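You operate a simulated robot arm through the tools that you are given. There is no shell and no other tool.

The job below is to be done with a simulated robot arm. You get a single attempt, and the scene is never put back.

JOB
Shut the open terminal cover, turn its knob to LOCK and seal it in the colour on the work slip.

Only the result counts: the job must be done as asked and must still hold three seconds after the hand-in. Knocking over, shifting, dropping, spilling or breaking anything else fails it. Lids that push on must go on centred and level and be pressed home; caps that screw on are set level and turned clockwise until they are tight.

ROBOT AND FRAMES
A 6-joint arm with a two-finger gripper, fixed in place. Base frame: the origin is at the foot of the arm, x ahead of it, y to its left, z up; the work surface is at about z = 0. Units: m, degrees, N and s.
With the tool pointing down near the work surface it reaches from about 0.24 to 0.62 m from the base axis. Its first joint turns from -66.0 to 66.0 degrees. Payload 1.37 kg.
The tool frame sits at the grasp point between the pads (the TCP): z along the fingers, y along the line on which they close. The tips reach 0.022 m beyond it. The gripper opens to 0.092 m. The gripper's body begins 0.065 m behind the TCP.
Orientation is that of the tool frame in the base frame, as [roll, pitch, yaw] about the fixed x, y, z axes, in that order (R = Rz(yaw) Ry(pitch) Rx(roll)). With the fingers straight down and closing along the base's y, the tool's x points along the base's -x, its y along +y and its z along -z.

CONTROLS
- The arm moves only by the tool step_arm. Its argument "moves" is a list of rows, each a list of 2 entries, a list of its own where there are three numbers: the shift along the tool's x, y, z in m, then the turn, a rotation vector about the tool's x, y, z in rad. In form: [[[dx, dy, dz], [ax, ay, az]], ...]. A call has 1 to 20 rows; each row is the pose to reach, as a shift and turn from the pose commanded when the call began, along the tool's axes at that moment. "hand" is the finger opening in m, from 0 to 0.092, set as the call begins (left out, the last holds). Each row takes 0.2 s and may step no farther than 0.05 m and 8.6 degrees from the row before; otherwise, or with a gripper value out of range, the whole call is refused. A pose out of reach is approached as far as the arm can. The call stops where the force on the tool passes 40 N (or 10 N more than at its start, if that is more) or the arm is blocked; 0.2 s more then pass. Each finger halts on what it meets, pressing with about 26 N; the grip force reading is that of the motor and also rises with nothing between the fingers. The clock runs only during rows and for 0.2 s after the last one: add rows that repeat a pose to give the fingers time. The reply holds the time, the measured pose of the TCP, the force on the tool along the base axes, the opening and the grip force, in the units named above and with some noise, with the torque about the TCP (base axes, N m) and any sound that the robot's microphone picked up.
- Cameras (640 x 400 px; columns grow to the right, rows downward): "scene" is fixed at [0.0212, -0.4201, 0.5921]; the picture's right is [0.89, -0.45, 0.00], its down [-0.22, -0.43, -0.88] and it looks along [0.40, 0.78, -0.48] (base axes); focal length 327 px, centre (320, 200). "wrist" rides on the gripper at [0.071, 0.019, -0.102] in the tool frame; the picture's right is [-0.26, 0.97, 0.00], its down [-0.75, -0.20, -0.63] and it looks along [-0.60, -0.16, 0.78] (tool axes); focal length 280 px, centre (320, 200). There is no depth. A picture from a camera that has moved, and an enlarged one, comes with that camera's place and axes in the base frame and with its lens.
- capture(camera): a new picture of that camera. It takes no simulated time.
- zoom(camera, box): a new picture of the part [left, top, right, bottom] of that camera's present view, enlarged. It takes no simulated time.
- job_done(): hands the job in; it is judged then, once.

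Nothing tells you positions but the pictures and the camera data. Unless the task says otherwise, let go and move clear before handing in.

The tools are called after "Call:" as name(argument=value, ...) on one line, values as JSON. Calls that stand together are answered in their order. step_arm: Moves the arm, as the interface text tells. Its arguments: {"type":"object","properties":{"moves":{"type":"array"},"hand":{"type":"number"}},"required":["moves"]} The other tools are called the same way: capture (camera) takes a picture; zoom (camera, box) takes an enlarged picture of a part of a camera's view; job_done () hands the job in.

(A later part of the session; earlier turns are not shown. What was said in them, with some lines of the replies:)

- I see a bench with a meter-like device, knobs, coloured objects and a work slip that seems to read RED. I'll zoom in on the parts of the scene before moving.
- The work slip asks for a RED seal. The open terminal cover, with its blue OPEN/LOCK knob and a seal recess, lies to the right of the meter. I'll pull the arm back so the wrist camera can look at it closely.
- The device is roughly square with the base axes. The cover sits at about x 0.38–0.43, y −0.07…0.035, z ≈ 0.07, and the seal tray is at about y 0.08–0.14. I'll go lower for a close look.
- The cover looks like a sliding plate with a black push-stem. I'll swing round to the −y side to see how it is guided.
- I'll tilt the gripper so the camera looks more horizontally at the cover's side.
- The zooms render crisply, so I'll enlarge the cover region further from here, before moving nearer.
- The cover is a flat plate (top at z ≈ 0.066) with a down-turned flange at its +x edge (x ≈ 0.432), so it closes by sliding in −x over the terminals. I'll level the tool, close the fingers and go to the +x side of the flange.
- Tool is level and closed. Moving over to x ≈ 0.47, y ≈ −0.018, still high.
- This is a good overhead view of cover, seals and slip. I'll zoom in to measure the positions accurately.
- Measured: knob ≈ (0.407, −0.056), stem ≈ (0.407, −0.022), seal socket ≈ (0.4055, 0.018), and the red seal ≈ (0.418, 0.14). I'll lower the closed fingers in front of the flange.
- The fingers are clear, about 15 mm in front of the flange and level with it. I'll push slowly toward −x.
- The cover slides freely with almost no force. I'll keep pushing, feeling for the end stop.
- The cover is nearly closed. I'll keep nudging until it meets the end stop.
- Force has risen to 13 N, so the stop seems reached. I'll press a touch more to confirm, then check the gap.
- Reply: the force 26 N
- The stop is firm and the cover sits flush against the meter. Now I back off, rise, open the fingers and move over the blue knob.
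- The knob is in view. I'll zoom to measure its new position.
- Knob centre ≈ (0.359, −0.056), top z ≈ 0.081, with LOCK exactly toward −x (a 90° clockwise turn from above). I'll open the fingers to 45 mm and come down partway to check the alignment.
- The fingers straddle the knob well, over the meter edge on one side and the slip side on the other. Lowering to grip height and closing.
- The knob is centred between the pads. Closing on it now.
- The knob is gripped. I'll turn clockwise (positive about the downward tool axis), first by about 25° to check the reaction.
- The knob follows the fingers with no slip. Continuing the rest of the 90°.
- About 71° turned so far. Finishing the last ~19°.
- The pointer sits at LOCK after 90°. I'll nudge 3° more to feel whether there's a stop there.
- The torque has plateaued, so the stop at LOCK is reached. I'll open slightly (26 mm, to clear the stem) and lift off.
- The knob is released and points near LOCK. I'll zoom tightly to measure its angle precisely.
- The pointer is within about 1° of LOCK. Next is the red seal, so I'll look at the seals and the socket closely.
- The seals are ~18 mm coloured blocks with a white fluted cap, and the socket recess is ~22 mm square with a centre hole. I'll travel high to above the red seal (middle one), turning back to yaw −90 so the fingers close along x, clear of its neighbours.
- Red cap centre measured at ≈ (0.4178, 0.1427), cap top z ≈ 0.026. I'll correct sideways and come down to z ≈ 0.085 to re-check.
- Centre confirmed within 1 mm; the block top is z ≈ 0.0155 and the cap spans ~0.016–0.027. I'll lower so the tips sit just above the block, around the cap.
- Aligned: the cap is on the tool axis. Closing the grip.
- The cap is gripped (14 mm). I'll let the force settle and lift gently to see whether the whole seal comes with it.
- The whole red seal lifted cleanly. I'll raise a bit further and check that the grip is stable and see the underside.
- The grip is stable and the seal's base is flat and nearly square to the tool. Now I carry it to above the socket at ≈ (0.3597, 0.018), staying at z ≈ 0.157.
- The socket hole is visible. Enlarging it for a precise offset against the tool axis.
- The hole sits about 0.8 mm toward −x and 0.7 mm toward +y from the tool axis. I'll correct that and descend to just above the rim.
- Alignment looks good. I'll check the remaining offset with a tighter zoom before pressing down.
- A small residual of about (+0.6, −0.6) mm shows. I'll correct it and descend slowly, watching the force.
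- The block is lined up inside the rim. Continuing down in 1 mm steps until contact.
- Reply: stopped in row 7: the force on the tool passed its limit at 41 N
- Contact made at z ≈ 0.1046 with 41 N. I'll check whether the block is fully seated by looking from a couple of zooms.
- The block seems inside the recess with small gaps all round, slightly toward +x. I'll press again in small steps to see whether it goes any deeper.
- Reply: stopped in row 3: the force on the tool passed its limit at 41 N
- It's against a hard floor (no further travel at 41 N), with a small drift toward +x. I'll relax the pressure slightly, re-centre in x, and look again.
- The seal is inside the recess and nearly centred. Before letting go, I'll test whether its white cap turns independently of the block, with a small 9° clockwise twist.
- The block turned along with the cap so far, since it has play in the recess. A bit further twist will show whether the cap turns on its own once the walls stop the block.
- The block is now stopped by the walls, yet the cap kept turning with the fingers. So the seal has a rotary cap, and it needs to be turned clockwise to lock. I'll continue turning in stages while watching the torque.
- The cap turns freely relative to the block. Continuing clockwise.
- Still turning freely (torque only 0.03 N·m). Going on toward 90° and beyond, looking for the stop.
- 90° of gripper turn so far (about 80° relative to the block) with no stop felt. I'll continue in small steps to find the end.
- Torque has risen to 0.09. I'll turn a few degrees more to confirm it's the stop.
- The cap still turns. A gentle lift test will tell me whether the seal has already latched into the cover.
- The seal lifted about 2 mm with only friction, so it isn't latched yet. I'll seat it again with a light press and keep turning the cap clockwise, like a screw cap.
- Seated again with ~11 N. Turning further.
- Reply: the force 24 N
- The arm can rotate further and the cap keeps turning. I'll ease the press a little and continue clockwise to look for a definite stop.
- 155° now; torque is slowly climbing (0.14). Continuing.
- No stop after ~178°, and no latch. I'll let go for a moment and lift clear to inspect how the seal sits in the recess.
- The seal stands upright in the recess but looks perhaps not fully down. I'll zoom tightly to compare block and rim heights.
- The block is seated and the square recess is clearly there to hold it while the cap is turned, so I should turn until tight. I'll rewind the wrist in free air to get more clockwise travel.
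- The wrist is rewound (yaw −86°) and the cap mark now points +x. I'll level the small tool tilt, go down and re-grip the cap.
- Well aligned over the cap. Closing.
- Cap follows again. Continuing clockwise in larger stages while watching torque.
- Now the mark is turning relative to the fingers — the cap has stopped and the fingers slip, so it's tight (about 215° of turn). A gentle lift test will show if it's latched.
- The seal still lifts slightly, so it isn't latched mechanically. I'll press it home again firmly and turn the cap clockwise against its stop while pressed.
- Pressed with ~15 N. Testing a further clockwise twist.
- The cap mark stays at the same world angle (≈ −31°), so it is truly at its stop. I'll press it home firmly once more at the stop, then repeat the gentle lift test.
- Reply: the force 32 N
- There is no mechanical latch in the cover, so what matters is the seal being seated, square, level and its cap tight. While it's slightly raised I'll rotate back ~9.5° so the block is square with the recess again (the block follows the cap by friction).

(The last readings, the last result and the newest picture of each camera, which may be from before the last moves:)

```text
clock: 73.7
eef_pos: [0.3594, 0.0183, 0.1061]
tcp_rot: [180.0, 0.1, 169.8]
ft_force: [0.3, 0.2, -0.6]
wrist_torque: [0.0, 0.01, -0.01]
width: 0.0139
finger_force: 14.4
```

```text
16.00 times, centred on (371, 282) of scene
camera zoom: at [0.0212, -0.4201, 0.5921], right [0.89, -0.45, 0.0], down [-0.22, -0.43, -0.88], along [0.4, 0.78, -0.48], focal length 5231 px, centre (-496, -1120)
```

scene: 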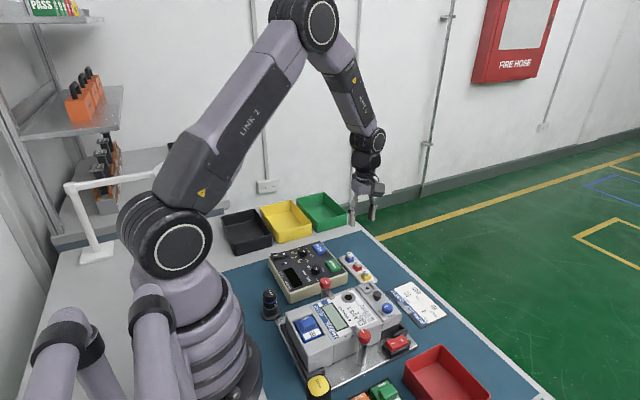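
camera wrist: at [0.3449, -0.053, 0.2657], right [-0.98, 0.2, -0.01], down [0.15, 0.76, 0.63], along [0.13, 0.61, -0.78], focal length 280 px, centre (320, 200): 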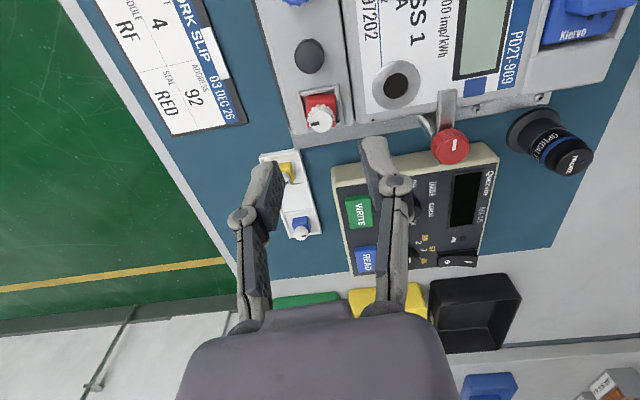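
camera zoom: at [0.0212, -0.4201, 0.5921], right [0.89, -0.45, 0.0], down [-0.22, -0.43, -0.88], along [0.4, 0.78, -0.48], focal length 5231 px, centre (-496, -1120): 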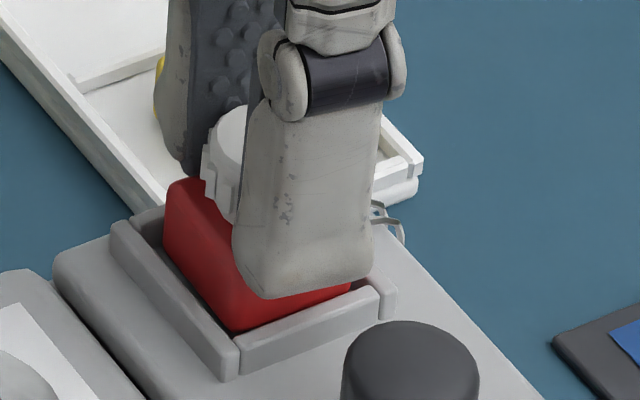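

The block is square with the recess again and free of side force. I'll lower it, press it home in this aligned state, and check once more whether it holds.

Call:
step_arm(moves=[[[0, 0, 0.001], [0, 0, 0]], [[0, 0, 0.002], [0, 0, 0]], [[0, 0, 0.0027], [0, 0, 0]], [[0, 0, 0.0032], [0, 0, 0]], [[0, 0, 0.0032], [0, 0, 0]]], hand=0.0)

Call:
zoom(camera="wrist", box=[255, 95, 385, 190])

Call:
zoom(camera="scene", box=[356, 270, 386, 295])

```text
clock: 74.9
eef_pos: [0.3612, 0.0175, 0.1036]
tcp_rot: [179.9, 0.3, 169.7]
ft_force: [-0.7, 3.9, 29.7]
wrist_torque: [0.12, 0.04, 0.02]
width: 0.0136
finger_force: 14.1
```

```text
4.21 times, centred on (320, 142) of wrist
camera zoom: at [0.2939, 0.0503, 0.2052], right [0.43, 0.9, 0.0], down [0.7, -0.34, 0.63], along [0.57, -0.27, -0.78], focal length 1181 px, centre (320, 442)
```

zoom: 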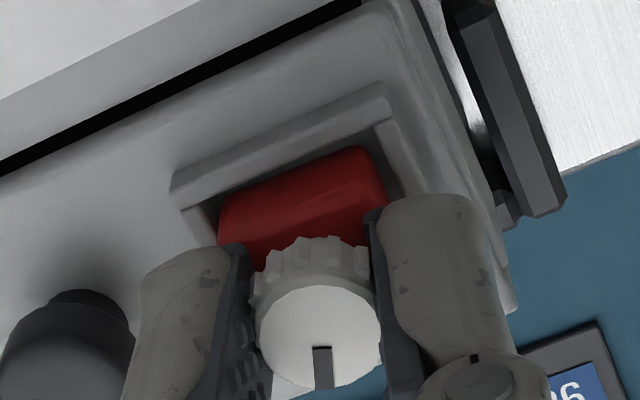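

```text
16.00 times, centred on (371, 282) of scene
camera zoom: at [0.0211, -0.4201, 0.5921], right [0.89, -0.45, 0.0], down [-0.22, -0.43, -0.88], along [0.4, 0.78, -0.48], focal length 5231 px, centre (-496, -1120)
```

zoom: 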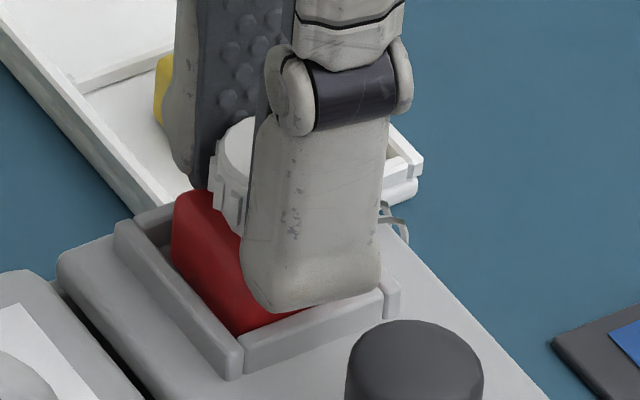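

Pressed with 30 N, aligned. Gentle lift check again.

Call:
step_arm(moves=[[[0, 0, -0.001], [0, 0, 0]], [[0, 0, -0.002], [0, 0, 0]], [[0, 0, -0.003], [0, 0, 0]], [[0, 0, -0.003], [0, 0, 0]]], hand=0.0)

Call:
zoom(camera="scene", box=[356, 270, 386, 295])

Call:
zoom(camera="wrist", box=[255, 95, 385, 190])

```text
clock: 75.9
eef_pos: [0.3593, 0.017, 0.1036]
tcp_rot: [179.9, -0.1, 169.8]
ft_force: [0.6, 0.0, -1.2]
wrist_torque: [0.01, -0.02, 0.01]
width: 0.0135
finger_force: 14.2
```

```text
16.00 times, centred on (371, 282) of scene
camera zoom: at [0.0212, -0.4201, 0.5921], right [0.89, -0.45, 0.0], down [-0.22, -0.43, -0.88], along [0.4, 0.78, -0.48], focal length 5231 px, centre (-496, -1120)
```

zoom: 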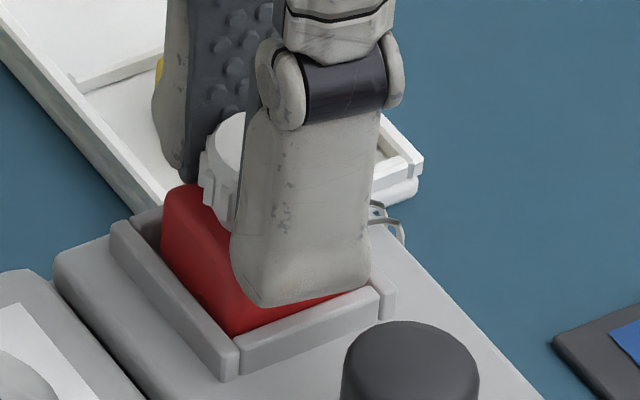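

```text
4.21 times, centred on (320, 142) of wrist
camera zoom: at [0.2928, 0.0503, 0.2072], right [0.43, 0.9, 0.0], down [0.71, -0.34, 0.62], along [0.56, -0.27, -0.78], focal length 1181 px, centre (320, 442)
```

zoom: 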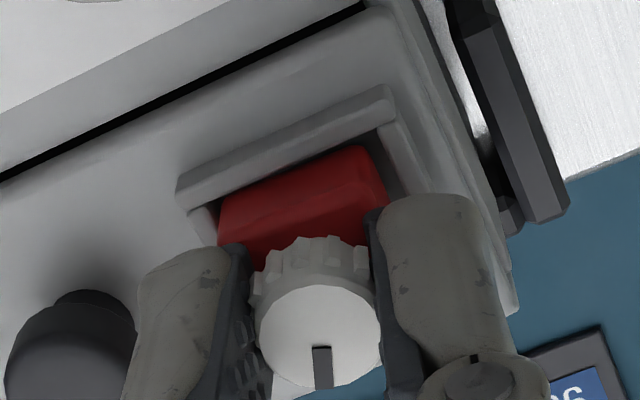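

No latch, confirmed – the seal simply sits in the recess. I'll shift 0.5 mm to centre it, set it down lightly, and then release.

Call:
step_arm(moves=[[[0, -0.0005, 0.0005], [0, 0, 0]], [[0, -0.0005, 0.0012], [0, 0, 0]], [[0, -0.0005, 0.0018], [0, 0, 0]], [[0, -0.0005, 0.0018], [0, 0, 0]]], hand=0.0)

Call:
zoom(camera="wrist", box=[255, 95, 385, 190])

```text
clock: 76.9
eef_pos: [0.3593, 0.017, 0.1046]
tcp_rot: [-180.0, 0.0, 169.7]
ft_force: [-1.7, 2.0, 6.3]
wrist_torque: [0.06, 0.01, -0.02]
width: 0.0138
finger_force: 14.0
```

```text
4.21 times, centred on (320, 142) of wrist
camera zoom: at [0.2931, 0.0498, 0.2059], right [0.43, 0.9, 0.0], down [0.7, -0.34, 0.63], along [0.56, -0.27, -0.78], focal length 1181 px, centre (320, 442)
```

zoom: 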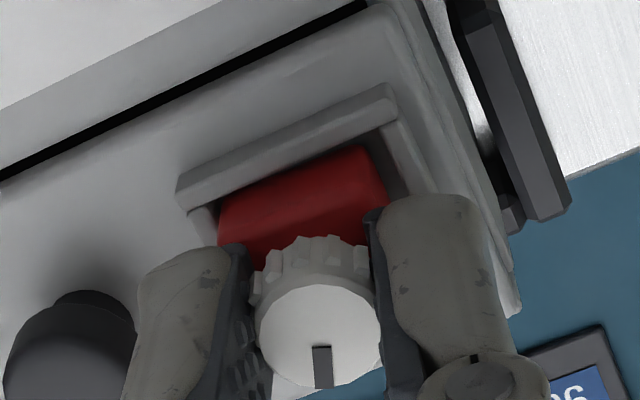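

Light contact (6 N). Releasing and lifting clear to inspect.

Call:
step_arm(moves=[[[0, 0, 0], [0, 0, 0]], [[0, 0, 0], [0, 0, 0]], [[0, 0, -0.008], [0, 0, 0]], [[0, 0, -0.03], [0, 0, 0]], [[0, 0, -0.06], [0, 0, 0]]], hand=0.03)

Call:
zoom(camera="wrist", box=[260, 70, 380, 150])

Call:
zoom(camera="scene", box=[356, 270, 386, 295])

Call:
capture(camera="scene")

```text
clock: 78.1
eef_pos: [0.3583, 0.0181, 0.1652]
tcp_rot: [-179.9, -0.1, 169.6]
ft_force: [0.5, -0.4, -0.3]
wrist_torque: [-0.02, 0.01, -0.01]
width: 0.03
finger_force: 0.1
```

```text
5.00 times, centred on (320, 110) of wrist
camera zoom: at [0.2917, 0.0508, 0.2666], right [0.43, 0.9, 0.0], down [0.7, -0.34, 0.62], along [0.56, -0.27, -0.78], focal length 1402 px, centre (320, 650)
```

zoom: 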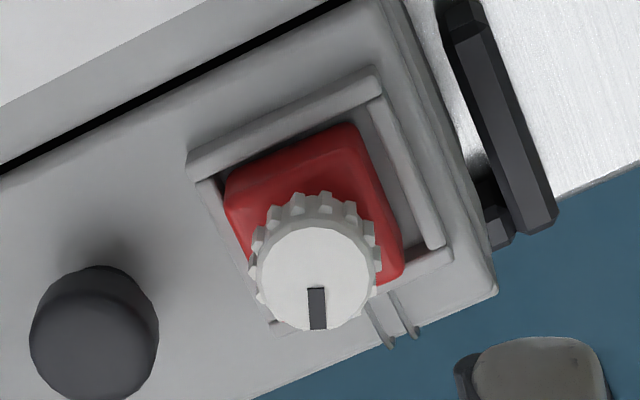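

```text
16.00 times, centred on (371, 282) of scene
camera zoom: at [0.0212, -0.4201, 0.5921], right [0.89, -0.45, 0.0], down [-0.22, -0.43, -0.88], along [0.4, 0.78, -0.48], focal length 5231 px, centre (-496, -1120)
```

zoom: 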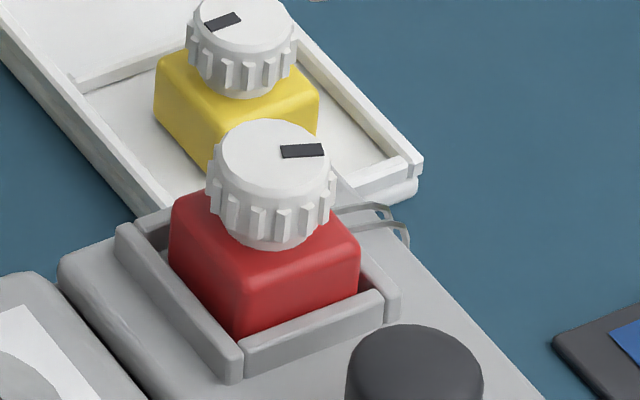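

```text
taken
```

scene: 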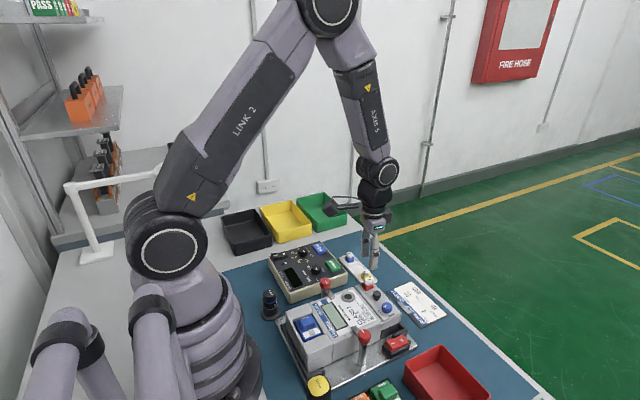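

Interesting: a small wire loop has appeared at the seal's +x side, so turning the cap to its stop apparently closed the seal. I'll zoom in on it.

Call:
zoom(camera="wrist", box=[295, 85, 355, 135])

Call:
zoom(camera="scene", box=[366, 274, 386, 290])

Call:
capture(camera="wrist")

```text
8.00 times, centred on (325, 110) of wrist
camera zoom: at [0.2917, 0.0508, 0.2666], right [0.43, 0.9, 0.0], down [0.7, -0.34, 0.62], along [0.56, -0.27, -0.78], focal length 2243 px, centre (280, 920)
```

zoom: 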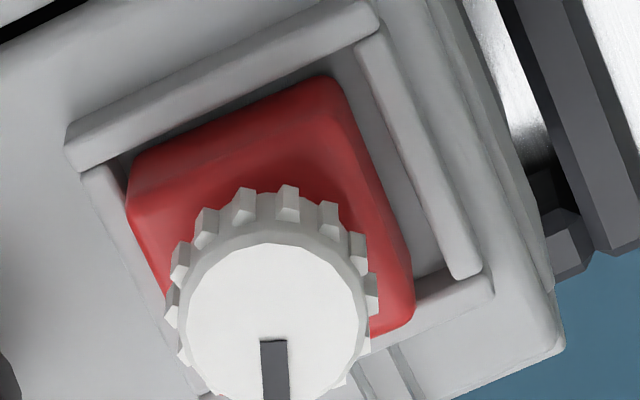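

```text
16.00 times, centred on (376, 282) of scene
camera zoom: at [0.0212, -0.4201, 0.5921], right [0.89, -0.45, 0.0], down [-0.22, -0.43, -0.88], along [0.4, 0.78, -0.48], focal length 5231 px, centre (-576, -1112)
```

zoom: 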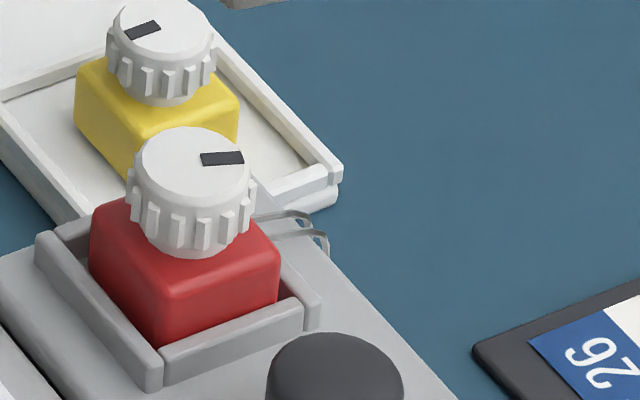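

```text
taken
camera wrist: at [0.2917, 0.0508, 0.2666], right [0.43, 0.9, 0.0], down [0.7, -0.34, 0.62], along [0.56, -0.27, -0.78], focal length 280 px, centre (320, 200)
```

wrist: 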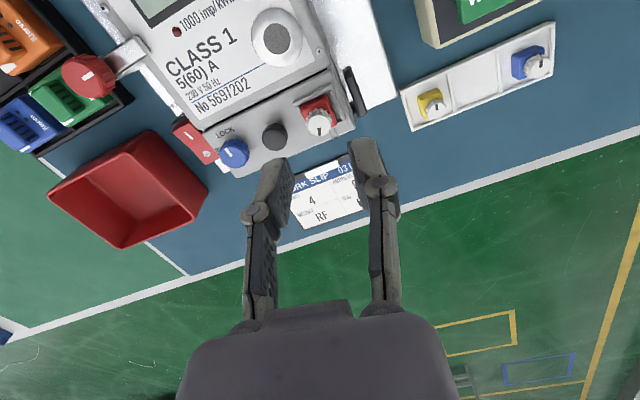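

The seal wire loop confirms the seal closed, with the seal upright in its recess. Now I'll verify that the cover is still fully shut and the knob still at LOCK.

Call:
zoom(camera="wrist", box=[200, 60, 360, 180])

Call:
zoom(camera="scene", box=[345, 265, 415, 325])

```text
3.33 times, centred on (280, 120) of wrist
camera zoom: at [0.2917, 0.0508, 0.2666], right [0.43, 0.9, 0.0], down [0.7, -0.34, 0.62], along [0.56, -0.27, -0.78], focal length 935 px, centre (453, 467)
```

zoom: 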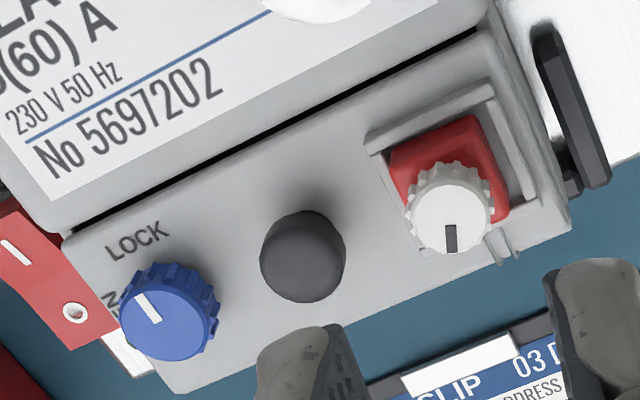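

```text
6.67 times, centred on (380, 295) of scene
camera zoom: at [0.0212, -0.4201, 0.5921], right [0.89, -0.45, 0.0], down [-0.22, -0.43, -0.88], along [0.4, 0.78, -0.48], focal length 2180 px, centre (-80, -433)
```

zoom: 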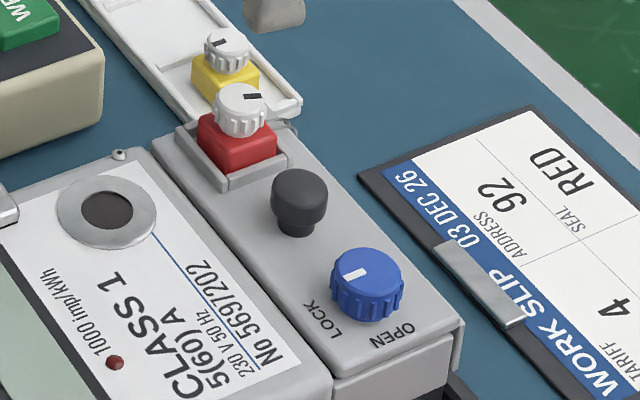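

The cover is shut, the knob points at LOCK, and the red seal sits square in its recess with the wire closed. I'll rise well clear and take a last look.

Call:
step_arm(moves=[[[0, 0, -0.03], [0, 0, 0]], [[0, 0, -0.06], [0, 0, 0]], [[0, 0, -0.09], [0, 0, 0]], [[0.04, 0, -0.1], [0, 0, 0]], [[0.07, 0, -0.1], [0, 0, 0]]], hand=0.03)

Call:
capture(camera="wrist")

Call:
zoom(camera="wrist", box=[240, 60, 440, 200])

Call:
zoom(camera="scene", box=[340, 245, 440, 330])

```text
clock: 79.3
eef_pos: [0.2892, 0.0294, 0.2645]
tcp_rot: [180.0, 0.0, 169.7]
ft_force: [0.1, 0.0, 1.1]
wrist_torque: [0.0, -0.02, 0.02]
width: 0.0299
finger_force: 0.1
```

```text
taken
camera wrist: at [0.2226, 0.0619, 0.3656], right [0.43, 0.9, 0.0], down [0.7, -0.34, 0.62], along [0.56, -0.27, -0.78], focal length 280 px, centre (320, 200)
```

wrist: 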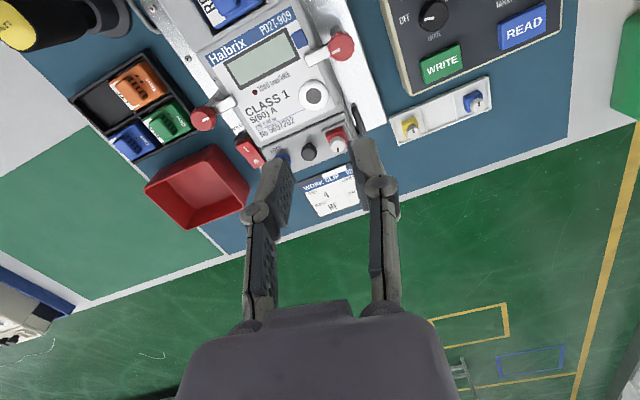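

```text
2.86 times, centred on (340, 130) of wrist
camera zoom: at [0.2226, 0.0619, 0.3656], right [0.43, 0.9, 0.0], down [0.7, -0.34, 0.62], along [0.56, -0.27, -0.78], focal length 801 px, centre (263, 400)
```

zoom: 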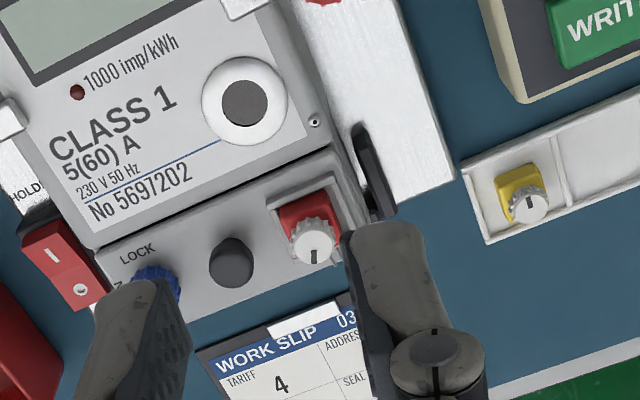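

```text
4.71 times, centred on (390, 288) of scene
camera zoom: at [0.0212, -0.4201, 0.5921], right [0.89, -0.45, 0.0], down [-0.22, -0.43, -0.88], along [0.4, 0.78, -0.48], focal length 1539 px, centre (-9, -212)
```

zoom: 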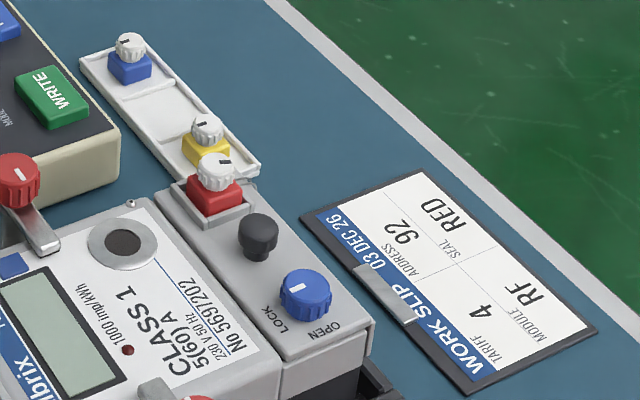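

Everything is in place: the cover is shut, its knob is at LOCK, the red seal is seated with cap tight and wire closed, and the arm is clear. Handing in.

Call:
job_done()

```text
The job is handed in.
```

I shut the terminal cover, turned its knob to LOCK and fitted the red seal the work slip asks for. The job is handed in, but no result has come back yet.

- **Cover:** I pushed it in until it hit a firm stop. It still looked fully shut in the last pictures.
- **Knob:** it is turned 90° clockwise to its stop, pointing at LOCK to within about a degree.
- **Seal:** the red seal sits upright and square in its recess, about 1 mm off centre. I pressed it down with about 30 N and turned its white cap clockwise until it would go no further. A small wire loop then appeared beside it, which I took to mean the seal had closed.

Nothing physically holds the seal down. Even with the cap tight, it still lifted about 2 mm when I pulled gently. I set it back down flat before letting go, so it rests in the recess under its own weight.

I saw nothing else moved or knocked, and the arm was clear when I handed in.
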